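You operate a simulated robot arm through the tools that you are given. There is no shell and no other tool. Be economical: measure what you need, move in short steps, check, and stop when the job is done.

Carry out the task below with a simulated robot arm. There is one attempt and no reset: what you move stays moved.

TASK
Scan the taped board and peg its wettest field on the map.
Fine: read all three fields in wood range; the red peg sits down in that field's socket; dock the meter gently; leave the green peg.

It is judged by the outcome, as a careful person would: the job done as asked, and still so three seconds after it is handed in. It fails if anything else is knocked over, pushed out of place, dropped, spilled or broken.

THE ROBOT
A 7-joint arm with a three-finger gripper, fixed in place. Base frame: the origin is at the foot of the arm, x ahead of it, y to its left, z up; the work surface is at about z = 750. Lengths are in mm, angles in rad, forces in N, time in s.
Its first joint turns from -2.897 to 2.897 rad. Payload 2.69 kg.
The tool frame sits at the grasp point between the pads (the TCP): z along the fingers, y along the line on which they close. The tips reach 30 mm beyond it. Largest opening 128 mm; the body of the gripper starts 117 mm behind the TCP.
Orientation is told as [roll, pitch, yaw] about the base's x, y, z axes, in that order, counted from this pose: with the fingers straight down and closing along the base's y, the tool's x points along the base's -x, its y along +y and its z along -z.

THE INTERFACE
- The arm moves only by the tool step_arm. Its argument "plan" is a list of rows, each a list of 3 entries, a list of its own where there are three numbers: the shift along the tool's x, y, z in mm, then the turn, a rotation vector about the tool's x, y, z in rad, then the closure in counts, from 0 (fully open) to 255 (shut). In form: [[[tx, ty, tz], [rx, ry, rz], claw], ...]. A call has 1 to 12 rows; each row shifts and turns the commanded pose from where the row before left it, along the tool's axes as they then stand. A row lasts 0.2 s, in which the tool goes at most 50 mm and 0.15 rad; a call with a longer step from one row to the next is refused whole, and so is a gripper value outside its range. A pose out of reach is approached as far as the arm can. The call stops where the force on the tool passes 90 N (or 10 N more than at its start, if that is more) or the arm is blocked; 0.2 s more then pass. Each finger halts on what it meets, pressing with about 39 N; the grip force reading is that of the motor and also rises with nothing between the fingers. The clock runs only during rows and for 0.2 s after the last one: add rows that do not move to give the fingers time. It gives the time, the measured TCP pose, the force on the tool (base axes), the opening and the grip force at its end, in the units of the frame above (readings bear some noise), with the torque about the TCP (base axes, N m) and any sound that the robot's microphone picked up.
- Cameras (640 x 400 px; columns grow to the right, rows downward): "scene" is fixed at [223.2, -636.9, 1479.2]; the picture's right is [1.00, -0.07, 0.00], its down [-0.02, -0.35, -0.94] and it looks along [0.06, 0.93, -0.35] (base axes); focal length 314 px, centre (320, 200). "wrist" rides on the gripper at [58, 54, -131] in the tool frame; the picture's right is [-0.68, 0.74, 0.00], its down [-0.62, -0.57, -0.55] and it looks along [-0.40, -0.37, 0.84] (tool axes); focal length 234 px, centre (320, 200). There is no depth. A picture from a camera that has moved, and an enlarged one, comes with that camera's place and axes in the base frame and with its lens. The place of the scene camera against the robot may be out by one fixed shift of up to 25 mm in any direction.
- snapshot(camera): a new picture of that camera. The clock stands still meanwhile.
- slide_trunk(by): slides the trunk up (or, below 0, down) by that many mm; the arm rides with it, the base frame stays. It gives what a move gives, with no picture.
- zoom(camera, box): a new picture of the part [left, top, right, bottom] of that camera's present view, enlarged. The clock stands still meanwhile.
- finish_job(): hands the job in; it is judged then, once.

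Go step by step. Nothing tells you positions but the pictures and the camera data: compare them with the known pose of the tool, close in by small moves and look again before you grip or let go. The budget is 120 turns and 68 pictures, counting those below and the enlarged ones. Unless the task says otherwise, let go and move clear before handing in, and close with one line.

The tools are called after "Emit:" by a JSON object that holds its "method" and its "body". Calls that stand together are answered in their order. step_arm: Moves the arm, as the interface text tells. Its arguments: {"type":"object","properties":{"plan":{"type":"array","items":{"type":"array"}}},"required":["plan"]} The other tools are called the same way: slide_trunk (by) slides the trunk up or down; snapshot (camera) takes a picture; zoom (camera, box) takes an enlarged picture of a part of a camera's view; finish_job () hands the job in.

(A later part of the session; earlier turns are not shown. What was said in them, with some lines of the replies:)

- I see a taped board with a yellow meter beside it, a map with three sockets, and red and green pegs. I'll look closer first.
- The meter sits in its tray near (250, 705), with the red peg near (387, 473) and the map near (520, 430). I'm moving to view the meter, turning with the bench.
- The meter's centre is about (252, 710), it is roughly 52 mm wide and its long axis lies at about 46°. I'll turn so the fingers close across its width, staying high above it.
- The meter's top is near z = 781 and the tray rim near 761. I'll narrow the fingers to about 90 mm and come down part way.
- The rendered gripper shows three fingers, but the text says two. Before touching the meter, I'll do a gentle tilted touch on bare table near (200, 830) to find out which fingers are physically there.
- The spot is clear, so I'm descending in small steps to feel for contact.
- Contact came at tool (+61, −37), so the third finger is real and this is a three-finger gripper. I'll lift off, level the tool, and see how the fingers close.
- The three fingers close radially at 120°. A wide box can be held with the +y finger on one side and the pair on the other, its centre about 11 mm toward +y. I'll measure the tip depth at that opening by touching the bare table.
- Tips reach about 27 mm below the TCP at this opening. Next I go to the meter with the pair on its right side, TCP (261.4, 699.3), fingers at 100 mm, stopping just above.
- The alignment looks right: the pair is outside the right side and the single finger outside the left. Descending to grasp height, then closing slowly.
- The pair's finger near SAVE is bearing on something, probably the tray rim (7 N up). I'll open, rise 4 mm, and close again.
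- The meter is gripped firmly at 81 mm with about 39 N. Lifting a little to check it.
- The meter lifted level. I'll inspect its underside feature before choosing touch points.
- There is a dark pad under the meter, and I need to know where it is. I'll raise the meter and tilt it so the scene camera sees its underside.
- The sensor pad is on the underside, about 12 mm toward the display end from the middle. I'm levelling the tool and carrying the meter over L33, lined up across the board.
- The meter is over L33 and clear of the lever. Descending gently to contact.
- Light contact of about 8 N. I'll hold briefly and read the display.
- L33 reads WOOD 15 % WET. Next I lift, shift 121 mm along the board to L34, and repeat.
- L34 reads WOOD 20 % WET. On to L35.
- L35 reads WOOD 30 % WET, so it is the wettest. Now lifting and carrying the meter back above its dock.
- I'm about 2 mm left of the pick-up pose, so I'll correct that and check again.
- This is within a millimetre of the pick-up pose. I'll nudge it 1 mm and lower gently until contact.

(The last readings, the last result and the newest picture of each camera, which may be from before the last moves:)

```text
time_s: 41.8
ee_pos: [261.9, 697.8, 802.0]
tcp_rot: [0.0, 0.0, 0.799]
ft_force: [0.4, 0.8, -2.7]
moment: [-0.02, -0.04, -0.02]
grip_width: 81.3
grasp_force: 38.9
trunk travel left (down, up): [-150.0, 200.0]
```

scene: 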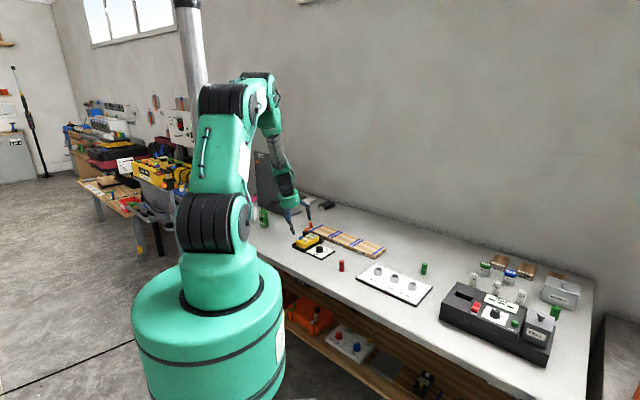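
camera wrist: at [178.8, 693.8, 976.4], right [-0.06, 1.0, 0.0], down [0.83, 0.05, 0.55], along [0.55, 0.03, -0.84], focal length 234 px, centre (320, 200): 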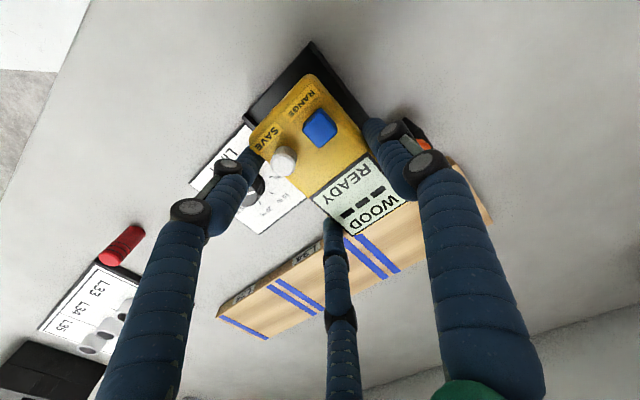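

Emit:
{"method": "step_arm", "body": {"plan": [[[0, 0, 1.5], [0, 0, 0], 100], [[0, 0, 1], [0, 0, 0], 100], [[0, 0, 0.7], [0, 0, 0], 100]]}}

```text
time_s: 42.6
ee_pos: [262.7, 699.1, 799.8]
tcp_rot: [0.001, -0.001, 0.799]
ft_force: [-0.3, -0.7, -0.7]
moment: [0.07, -0.04, -0.04]
grip_width: 81.2
grasp_force: 39.1
trunk travel left (down, up): [-150.0, 200.0]
```

Emit:
{"method": "step_arm", "body": {"plan": [[[0, 0, 0.7], [0, 0, 0], 100], [[0, 0, 0.5], [0, 0, 0], 100], [[0, 0, 0], [0, 0, 0], 100]]}}

Emit:
{"method": "zoom", "body": {"camera": "scene", "box": [285, 215, 335, 255]}}

```text
time_s: 43.4
ee_pos: [261.7, 698.4, 798.5]
tcp_rot: [0.001, -0.002, 0.8]
ft_force: [2.2, -4.5, 11.9]
moment: [0.07, 0.53, 0.11]
grip_width: 81.4
grasp_force: 39.3
trunk travel left (down, up): [-150.0, 200.0]
```

```text
10.00 times, centred on (310, 235) of scene
camera zoom: at [223.2, -636.9, 1479.2], right [1.0, -0.07, 0.0], down [-0.02, -0.35, -0.94], along [0.06, 0.93, -0.35], focal length 3135 px, centre (420, -150)
```

zoom: 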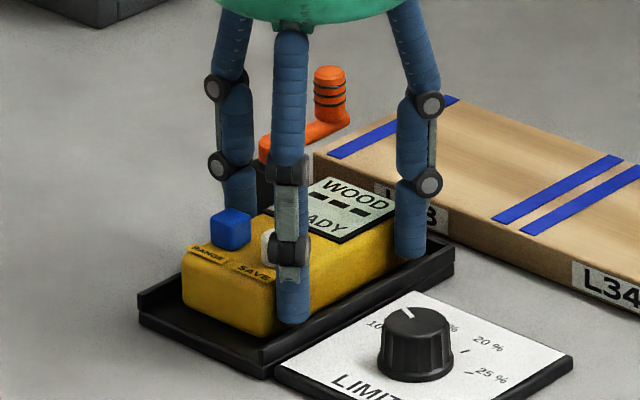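

The meter is seated at the same height as before. Releasing gradually, then lifting clear.

Emit:
{"method": "step_arm", "body": {"plan": [[[0, 0, 0], [0, 0, 0], 90], [[0, 0, 0], [0, 0, 0], 78], [[0, 0, 0], [0, 0, 0], 62], [[0, 0, -5], [0, 0, 0], 60], [[0, 0, -20], [0, 0, 0], 60], [[0, 0, -40], [0, 0, 0], 60], [[0, 0, -40], [0, 0, 0], 60]]}}

Emit:
{"method": "zoom", "body": {"camera": "scene", "box": [270, 205, 390, 285]}}

Emit:
{"method": "snapshot", "body": {"camera": "wrist"}}

```text
time_s: 45.0
ee_pos: [263.7, 698.1, 903.4]
tcp_rot: [0.0, 0.001, 0.801]
ft_force: [0.2, 0.3, -0.6]
moment: [0.02, 0.04, -0.03]
grip_width: 97.9
grasp_force: 0.0
trunk travel left (down, up): [-150.0, 200.0]
```

```text
5.00 times, centred on (330, 245) of scene
camera zoom: at [223.2, -636.9, 1479.2], right [1.0, -0.07, 0.0], down [-0.02, -0.35, -0.94], along [0.06, 0.93, -0.35], focal length 1568 px, centre (270, -25)
```

zoom: 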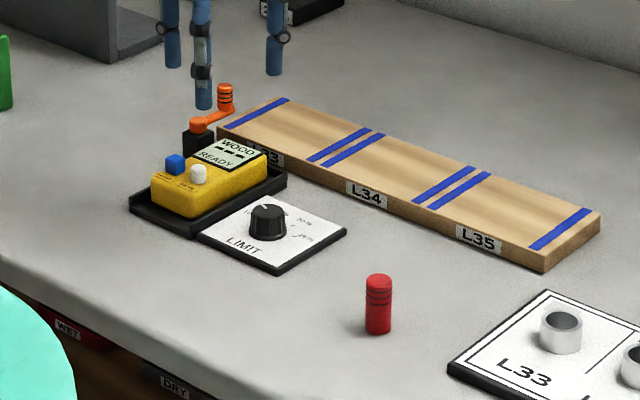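

```text
27 pictures are left
camera wrist: at [183.4, 693.3, 1034.9], right [-0.06, 1.0, 0.0], down [0.83, 0.05, 0.55], along [0.55, 0.03, -0.84], focal length 234 px, centre (320, 200)
```

wrist: 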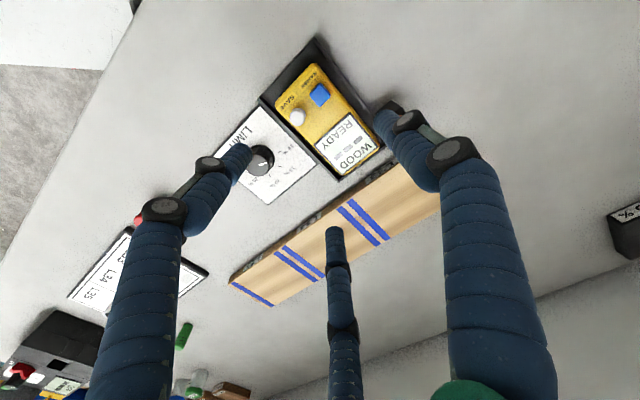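

The meter is back in its dock, showing READY. Moving above the red peg.

Emit:
{"method": "step_arm", "body": {"plan": [[[12.5, -41, 0], [0, 0, 0], 60], [[12.5, -41, 0], [0, 0, 0], 60], [[12.5, -41, 0], [0, 0, 0], 60], [[12.5, -41, 0], [0, 0, 0], 60], [[12.5, -41, 0], [0, 0, 0], 60], [[12.4, -40.7, 0], [0, 0, 0], 60], [[0, 0, 0], [0, 0, 0], 60]]}}

Emit:
{"method": "snapshot", "body": {"camera": "wrist"}}

```text
time_s: 46.6
ee_pos: [386.5, 472.5, 902.1]
tcp_rot: [0.0, -0.002, 0.8]
ft_force: [-0.3, -0.3, 0.6]
moment: [0.01, 0.03, -0.01]
grip_width: 97.5
grasp_force: 0.0
trunk travel left (down, up): [-150.0, 200.0]
```

```text
26 pictures are left
camera wrist: at [306.4, 468.1, 1032.5], right [-0.06, 1.0, 0.0], down [0.83, 0.05, 0.55], along [0.55, 0.03, -0.84], focal length 234 px, centre (320, 200)
```

wrist: 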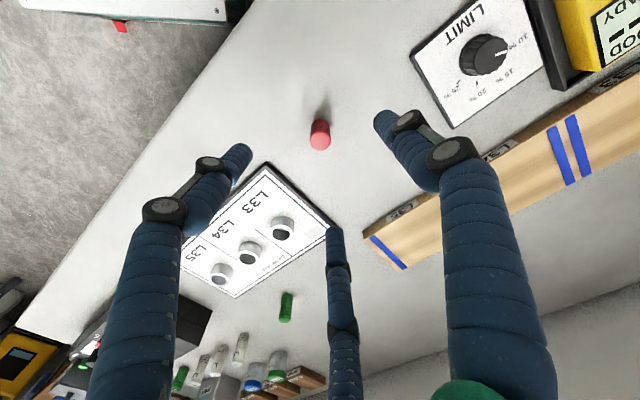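

Emit:
{"method": "zoom", "body": {"camera": "wrist", "box": [180, 80, 380, 300]}}

Emit:
{"method": "zoom", "body": {"camera": "scene", "box": [330, 250, 440, 310]}}

```text
1.82 times, centred on (280, 190) of wrist
camera zoom: at [306.4, 468.1, 1032.5], right [-0.06, 1.0, 0.0], down [0.83, 0.05, 0.55], along [0.55, 0.03, -0.84], focal length 426 px, centre (393, 218)
```

zoom: 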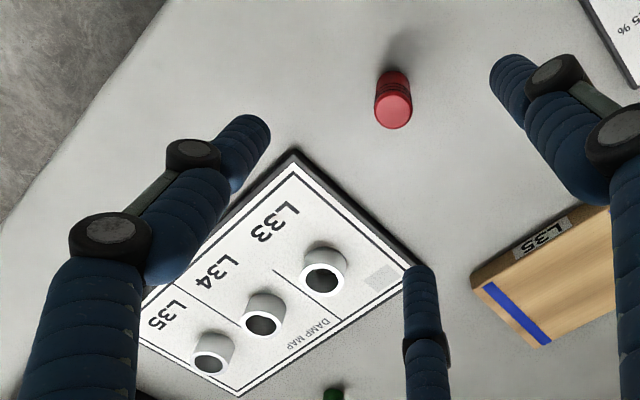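

```text
5.82 times, centred on (385, 280) of scene
camera zoom: at [223.2, -636.9, 1479.2], right [1.0, -0.07, 0.0], down [-0.02, -0.35, -0.94], along [0.06, 0.93, -0.35], focal length 1824 px, centre (-58, -266)
```

zoom: 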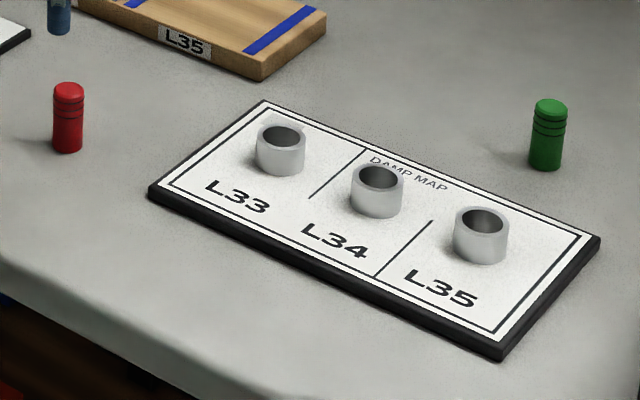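

The red peg stands at about (389.5, 472.5), with its top near z = 795. Lowering around it with the fingers at 60 mm.

Emit:
{"method": "step_arm", "body": {"plan": [[[-2.1, -2.2, 0], [0, 0, 0], 135], [[0, 0, 35], [0, 0, 0], 135], [[0, 0, 35], [0, 0, 0], 135], [[0, 0, 0], [0, 0, 0], 135]]}}

Emit:
{"method": "zoom", "body": {"camera": "wrist", "box": [200, 60, 440, 260]}}

Emit:
{"method": "zoom", "body": {"camera": "scene", "box": [310, 230, 380, 285]}}

```text
time_s: 47.6
ee_pos: [389.2, 473.7, 831.5]
tcp_rot: [0.0, 0.0, 0.799]
ft_force: [0.5, -0.3, 0.3]
moment: [-0.03, 0.03, -0.01]
grip_width: 60.3
grasp_force: 0.1
trunk travel left (down, up): [-150.0, 200.0]
```

```text
2.00 times, centred on (320, 160) of wrist
camera zoom: at [309.5, 468.5, 962.5], right [-0.06, 1.0, 0.0], down [0.83, 0.05, 0.55], along [0.55, 0.03, -0.84], focal length 468 px, centre (320, 280)
```

zoom: 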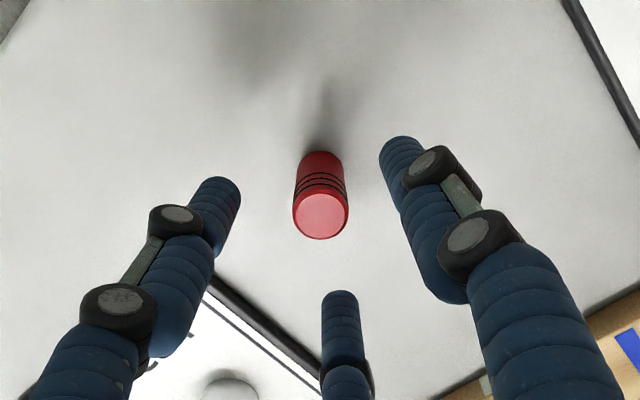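

```text
7.27 times, centred on (345, 258) of scene
camera zoom: at [223.2, -636.9, 1479.2], right [1.0, -0.07, 0.0], down [-0.02, -0.35, -0.94], along [0.06, 0.93, -0.35], focal length 2280 px, centre (138, -218)
```

zoom: 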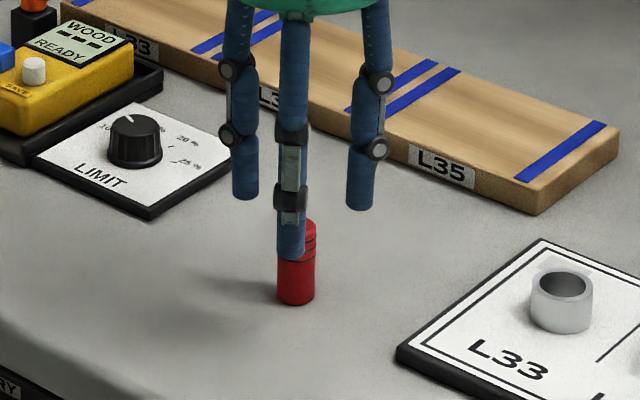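

Well centred on the peg. Descending to grip its upper half and closing gently.

Emit:
{"method": "step_arm", "body": {"plan": [[[0, 0, 15], [0, 0, 0], 135], [[0, 0, 8], [0, 0, 0], 135], [[0, 0, 0], [0, 0, 0], 180], [[0, 0, 0], [0, 0, 0], 200], [[0, 0, 0], [0, 0, 0], 220], [[0, 0, 0], [0, 0, 0], 225]]}}

Emit:
{"method": "zoom", "body": {"camera": "scene", "box": [315, 240, 365, 280]}}

```text
time_s: 49.0
ee_pos: [387.5, 472.2, 810.5]
tcp_rot: [-0.001, 0.001, 0.798]
ft_force: [-0.3, 1.1, -0.6]
moment: [0.01, -0.02, -0.01]
grip_width: 19.6
grasp_force: 38.9
trunk travel left (down, up): [-150.0, 200.0]
```

```text
10.00 times, centred on (340, 260) of scene
camera zoom: at [223.2, -636.9, 1479.2], right [1.0, -0.07, 0.0], down [-0.02, -0.35, -0.94], along [0.06, 0.93, -0.35], focal length 3135 px, centre (120, -400)
```

zoom: 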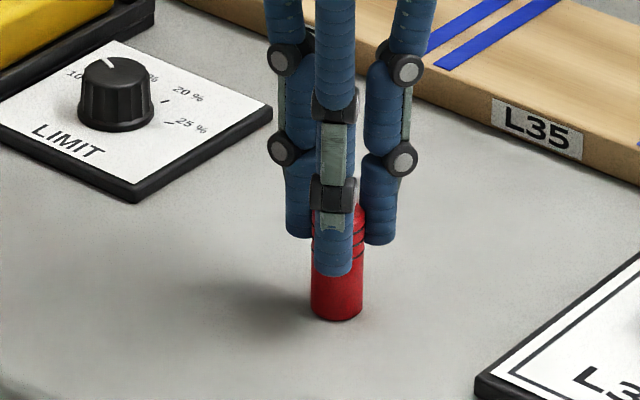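

The peg is gripped with about 20 mm exposed below the tips. Lifting and carrying it above the L35 socket.

Emit:
{"method": "step_arm", "body": {"plan": [[[0, 0, -20], [0, 0, 0], 228], [[0, 0, -45], [0, 0, 0], 228], [[-8.7, -40.1, 0], [0, 0, 0], 228], [[-8.7, -40.1, 0], [0, 0, 0], 228], [[-8.7, -40.1, 0], [0, 0, 0], 228], [[-8.7, -40.1, 0], [0, 0, 0], 228], [[-8.7, -40.1, 0], [0, 0, 0], 228], [[-8.7, -40.1, 0], [0, 0, 0], 228], [[-8.7, -40.1, 0], [0, 0, 0], 228], [[0, 0, 0], [0, 0, 0], 228]]}}

Emit:
{"method": "snapshot", "body": {"camera": "wrist"}}

Emit:
{"method": "zoom", "body": {"camera": "scene", "box": [355, 225, 445, 305]}}

```text
time_s: 51.2
ee_pos: [634.9, 320.5, 874.0]
tcp_rot: [0.0, 0.001, 0.8]
ft_force: [-0.5, -0.7, -0.6]
moment: [0.02, 0.01, -0.01]
grip_width: 19.3
grasp_force: 39.3
trunk travel left (down, up): [-150.0, 200.0]
```

```text
20 pictures are left
camera wrist: at [554.6, 314.1, 1005.7], right [-0.06, 1.0, 0.0], down [0.84, 0.05, 0.55], along [0.55, 0.03, -0.84], focal length 234 px, centre (320, 200)
```

wrist: 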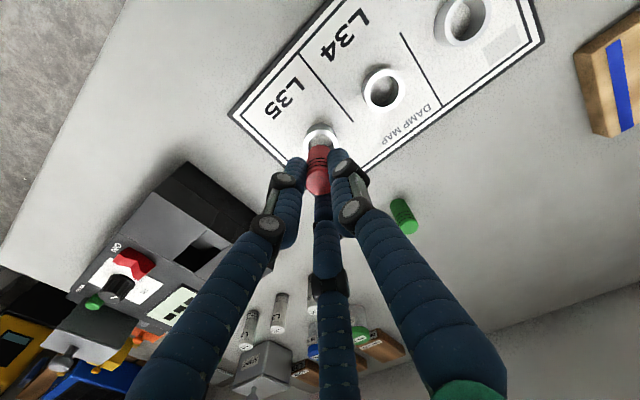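

```text
5.00 times, centred on (400, 265) of scene
camera zoom: at [223.2, -636.9, 1479.2], right [1.0, -0.07, 0.0], down [-0.02, -0.35, -0.94], along [0.06, 0.93, -0.35], focal length 1568 px, centre (-80, -125)
```

zoom: 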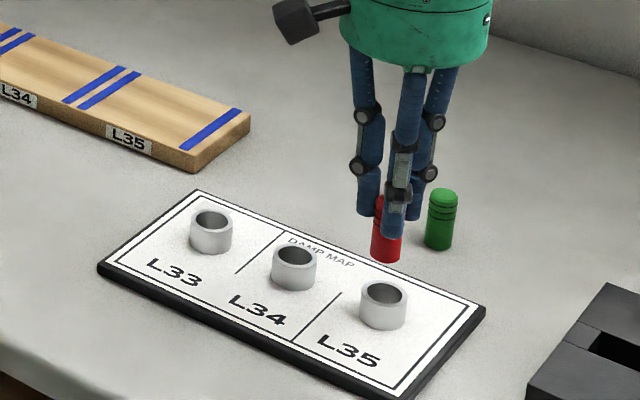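

Emit:
{"method": "zoom", "body": {"camera": "wrist", "box": [270, 100, 370, 200]}}

```text
4.00 times, centred on (320, 150) of wrist
camera zoom: at [554.6, 314.1, 1005.7], right [-0.06, 1.0, 0.0], down [0.84, 0.05, 0.55], along [0.55, 0.03, -0.84], focal length 937 px, centre (320, 400)
```

zoom: 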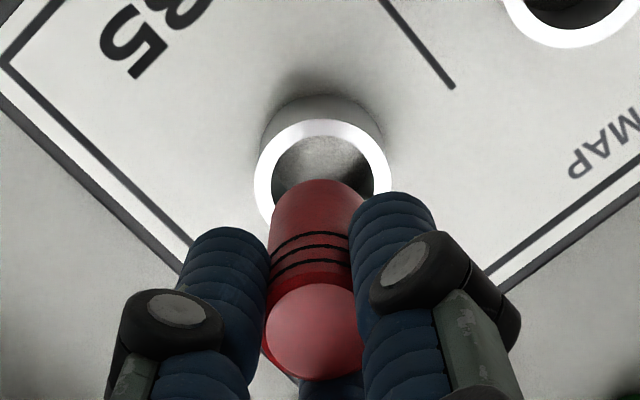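

The socket bore is about 26 mm and the peg about 21 mm. The socket centre is 3–7 mm further in +x than the peg. I'll shift +4 mm, lower to just above the rim, and look again.

Emit:
{"method": "step_arm", "body": {"plan": [[[-3.5, -2.2, 0], [0, 0, 0], 228], [[0, 0, 12], [0, 0, 0], 228], [[0, 0, 10], [0, 0, 0], 228], [[0, 0, 0], [0, 0, 0], 228]]}}

Emit:
{"method": "zoom", "body": {"camera": "wrist", "box": [270, 90, 370, 190]}}

Emit:
{"method": "zoom", "body": {"camera": "scene", "box": [375, 255, 415, 295]}}

```text
time_s: 52.2
ee_pos: [636.5, 321.5, 853.6]
tcp_rot: [-0.001, 0.0, 0.8]
ft_force: [-0.2, 0.2, -0.7]
moment: [0.0, 0.0, 0.0]
grip_width: 19.2
grasp_force: 39.1
trunk travel left (down, up): [-150.0, 200.0]
```

```text
4.00 times, centred on (320, 140) of wrist
camera zoom: at [556.8, 316.7, 984.0], right [-0.06, 1.0, 0.0], down [0.83, 0.05, 0.55], along [0.55, 0.03, -0.84], focal length 937 px, centre (320, 440)
```

zoom: 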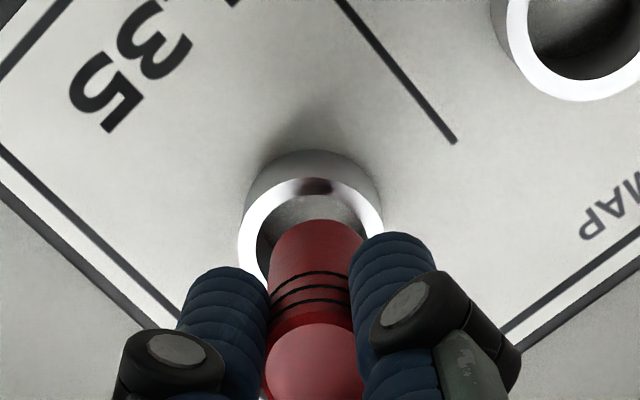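

```text
10.00 times, centred on (395, 275) of scene
camera zoom: at [223.2, -636.9, 1479.2], right [1.0, -0.07, 0.0], down [-0.02, -0.35, -0.94], along [0.06, 0.93, -0.35], focal length 3135 px, centre (-430, -550)
```

zoom: 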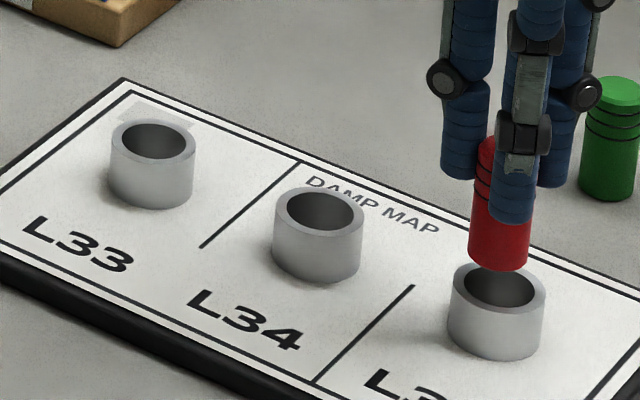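

From both cameras the peg is aligned in x to about 1 mm and sits about 2 mm too far +y. I'll correct that, lower 6 mm, and recheck.

Emit:
{"method": "step_arm", "body": {"plan": [[[0.9, -1.9, 0], [0, 0, 0], 228], [[0, 0, 6], [0, 0, 0], 228], [[0, 0, 0], [0, 0, 0], 228]]}}

Emit:
{"method": "zoom", "body": {"camera": "wrist", "box": [280, 90, 360, 170]}}

Emit:
{"method": "zoom", "body": {"camera": "scene", "box": [380, 260, 410, 290]}}

```text
time_s: 53.0
ee_pos: [637.7, 320.9, 847.3]
tcp_rot: [0.0, 0.002, 0.799]
ft_force: [-0.8, 0.1, 0.9]
moment: [0.01, 0.07, -0.03]
grip_width: 19.2
grasp_force: 38.8
trunk travel left (down, up): [-150.0, 200.0]
```

```text
5.00 times, centred on (320, 130) of wrist
camera zoom: at [557.5, 315.1, 977.5], right [-0.06, 1.0, 0.0], down [0.83, 0.05, 0.55], along [0.55, 0.03, -0.84], focal length 1171 px, centre (320, 550)
```

zoom: 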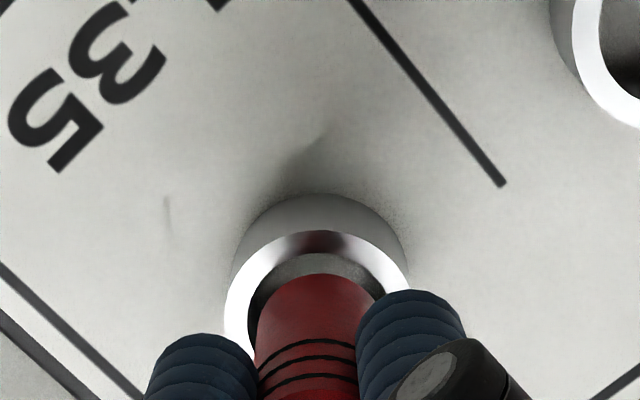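

```text
13.33 times, centred on (395, 275) of scene
camera zoom: at [223.2, -636.9, 1479.2], right [1.0, -0.07, 0.0], down [-0.02, -0.35, -0.94], along [0.06, 0.93, -0.35], focal length 4180 px, centre (-680, -800)
```

zoom: 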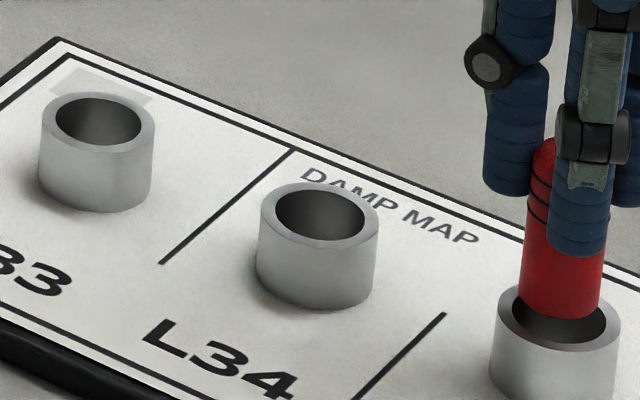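

Both views now show the peg centred over the bore. Lowering it in small steps while watching the force.

Emit:
{"method": "step_arm", "body": {"plan": [[[0, 0, 4], [0, 0, 0], 228], [[0, 0, 3], [0, 0, 0], 228], [[0, 0, 3], [0, 0, 0], 228], [[0, 0, 2], [0, 0, 0], 228]]}}

```text
time_s: 54.0
ee_pos: [637.4, 319.7, 833.9]
tcp_rot: [0.001, 0.0, 0.799]
ft_force: [-0.6, 0.4, -1.1]
moment: [-0.02, 0.01, -0.03]
grip_width: 19.3
grasp_force: 38.5
trunk travel left (down, up): [-150.0, 200.0]
```

Emit:
{"method": "step_arm", "body": {"plan": [[[0, 0, 3], [0, 0, 0], 228], [[0, 0, 3], [0, 0, 0], 228], [[0, 0, 2], [0, 0, 0], 228]]}}

Emit:
{"method": "zoom", "body": {"camera": "scene", "box": [380, 260, 410, 290]}}

```text
time_s: 54.8
ee_pos: [637.1, 320.1, 825.9]
tcp_rot: [0.001, 0.0, 0.799]
ft_force: [0.1, 0.5, -1.0]
moment: [-0.04, -0.02, 0.07]
grip_width: 19.1
grasp_force: 39.2
trunk travel left (down, up): [-150.0, 200.0]
```

```text
13.33 times, centred on (395, 275) of scene
camera zoom: at [223.2, -636.9, 1479.2], right [1.0, -0.07, 0.0], down [-0.02, -0.35, -0.94], along [0.06, 0.93, -0.35], focal length 4180 px, centre (-680, -800)
```

zoom: 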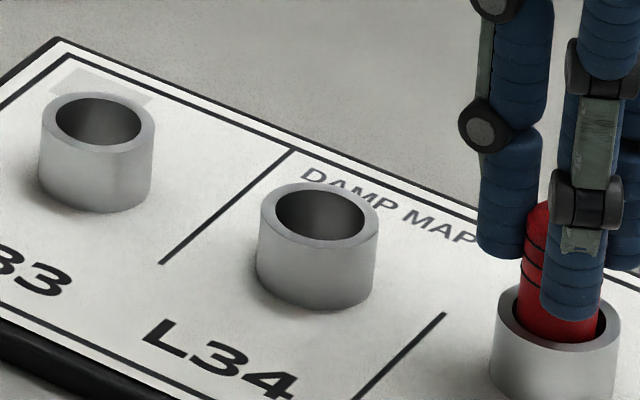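

The peg has entered the bore with no side force. Continuing down to the bottom.

Emit:
{"method": "step_arm", "body": {"plan": [[[0, 0, 2], [0, 0, 0], 228], [[0, 0, 2], [0, 0, 0], 228], [[0, 0, 1], [0, 0, 0], 228]]}}

```text
time_s: 55.6
ee_pos: [636.7, 320.2, 820.7]
tcp_rot: [0.0, 0.001, 0.798]
ft_force: [0.2, 0.1, 0.1]
moment: [-0.02, -0.02, -0.02]
grip_width: 19.2
grasp_force: 39.5
trunk travel left (down, up): [-150.0, 200.0]
```

Emit:
{"method": "step_arm", "body": {"plan": [[[0, 0, 1], [0, 0, 0], 228], [[0, 0, 1], [0, 0, 0], 228], [[0, 0, 1], [0, 0, 0], 228]]}}

```text
time_s: 56.4
ee_pos: [638.7, 320.3, 818.9]
tcp_rot: [0.0, 0.0, 0.801]
ft_force: [-1.9, 0.4, 2.5]
moment: [-0.01, 0.04, -0.03]
grip_width: 19.0
grasp_force: 39.3
trunk travel left (down, up): [-150.0, 200.0]
```

Emit:
{"method": "step_arm", "body": {"plan": [[[0, 0, 0.7], [0, 0, 0], 228], [[0, 0, 0], [0, 0, 0], 228]]}}

Emit:
{"method": "zoom", "body": {"camera": "scene", "box": [380, 260, 410, 290]}}

```text
time_s: 57.0
ee_pos: [637.9, 320.0, 819.2]
tcp_rot: [-0.002, 0.0, 0.799]
ft_force: [0.1, 1.5, 6.6]
moment: [0.1, 0.01, -0.04]
grip_width: 19.0
grasp_force: 39.4
trunk travel left (down, up): [-150.0, 200.0]
```

```text
13.33 times, centred on (395, 275) of scene
camera zoom: at [223.2, -636.9, 1479.2], right [1.0, -0.07, 0.0], down [-0.02, -0.35, -0.94], along [0.06, 0.93, -0.35], focal length 4180 px, centre (-680, -800)
```

zoom: 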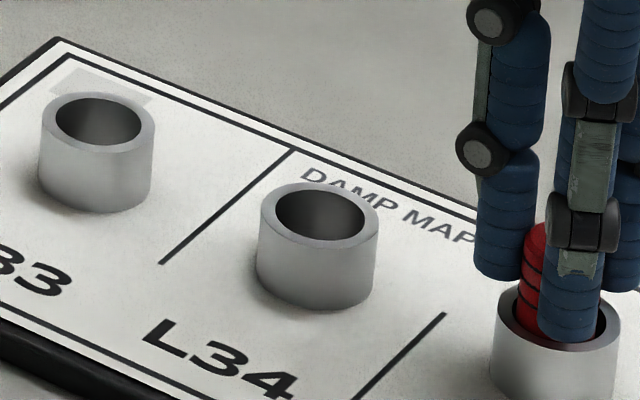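

The peg bottoms out with a 7 N vertical force and almost no moment. The tips look just above the rim, so I'll open gradually and rise.

Emit:
{"method": "step_arm", "body": {"plan": [[[0, 0, 0], [0, 0, 0], 210], [[0, 0, 0], [0, 0, 0], 200], [[0, 0, -3], [0, 0, 0], 185], [[0, 0, -4], [0, 0, 0], 165], [[0, 0, -20], [0, 0, 0], 150], [[0, 0, -40], [0, 0, 0], 150], [[0, 0, -40], [0, 0, 0], 150]]}}

Emit:
{"method": "zoom", "body": {"camera": "scene", "box": [350, 240, 440, 310]}}

Emit:
{"method": "snapshot", "body": {"camera": "wrist"}}

```text
time_s: 58.6
ee_pos: [636.1, 320.7, 925.6]
tcp_rot: [-0.001, 0.0, 0.798]
ft_force: [-0.3, 1.0, -0.6]
moment: [0.0, -0.04, -0.02]
grip_width: 53.0
grasp_force: 0.1
trunk travel left (down, up): [-150.0, 200.0]
```

```text
5.71 times, centred on (395, 275) of scene
camera zoom: at [223.2, -636.9, 1479.2], right [1.0, -0.07, 0.0], down [-0.02, -0.35, -0.94], along [0.06, 0.93, -0.35], focal length 1792 px, centre (-109, -229)
```

zoom: 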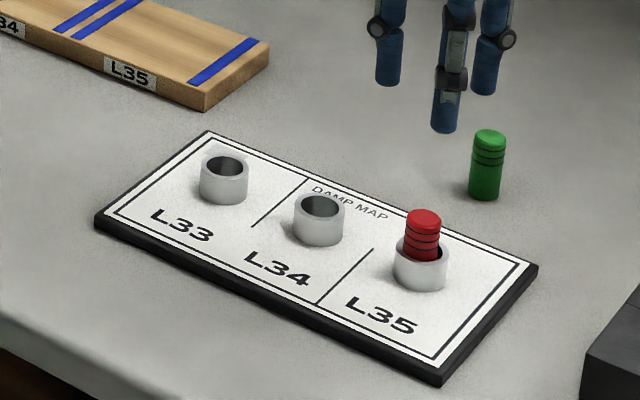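

```text
10 pictures are left
camera wrist: at [556.2, 314.8, 1056.0], right [-0.06, 1.0, 0.0], down [0.84, 0.05, 0.55], along [0.55, 0.03, -0.84], focal length 234 px, centre (320, 200)
```

wrist: 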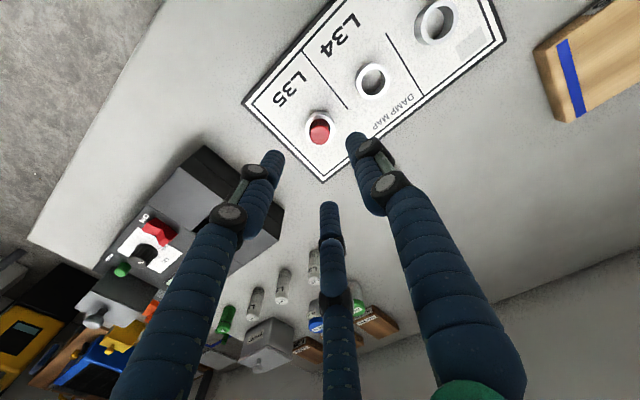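

The red peg stands down in the L35 socket and the green peg is untouched. One last look at the dock and the rest of the bench.

Emit:
{"method": "zoom", "body": {"camera": "scene", "box": [280, 200, 400, 280]}}

Emit:
{"method": "zoom", "body": {"camera": "scene", "box": [385, 260, 425, 295]}}

```text
5.00 times, centred on (340, 240) of scene
camera zoom: at [223.2, -636.9, 1479.2], right [1.0, -0.07, 0.0], down [-0.02, -0.35, -0.94], along [0.06, 0.93, -0.35], focal length 1568 px, centre (220, 0)
```

zoom: 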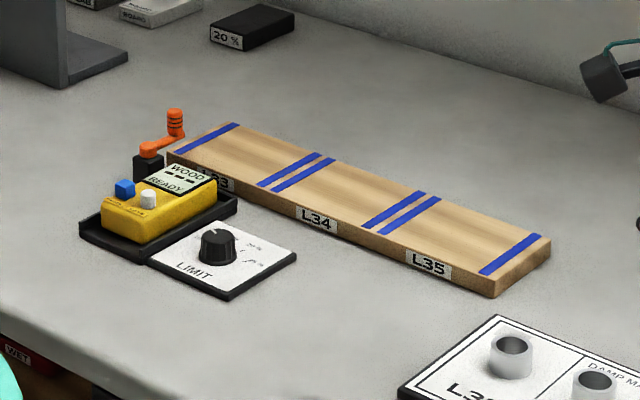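

```text
11.43 times, centred on (405, 278) of scene
camera zoom: at [223.2, -636.9, 1479.2], right [1.0, -0.07, 0.0], down [-0.02, -0.35, -0.94], along [0.06, 0.93, -0.35], focal length 3583 px, centre (-651, -686)
```

zoom: 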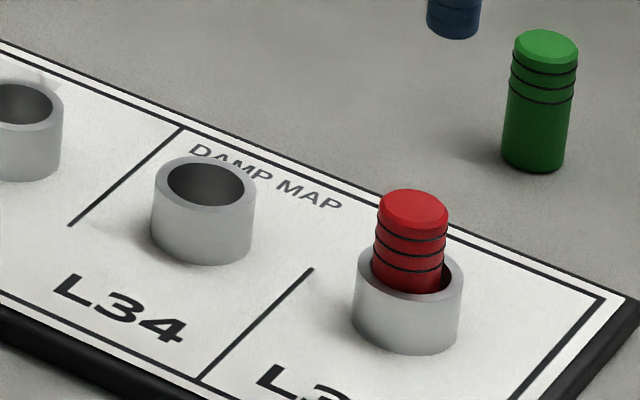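

The meter is in its dock, the board and map haven't moved, and the red peg is upright and seated in L35. Handing in.

Emit:
{"method": "finish_job", "body": {}}

```text
The job is handed in.
```

I read all three fields in wood range (L33 15 %, L34 20 %, L35 30 %), seated the red peg in the L35 socket, docked the meter gently and left the green peg alone.
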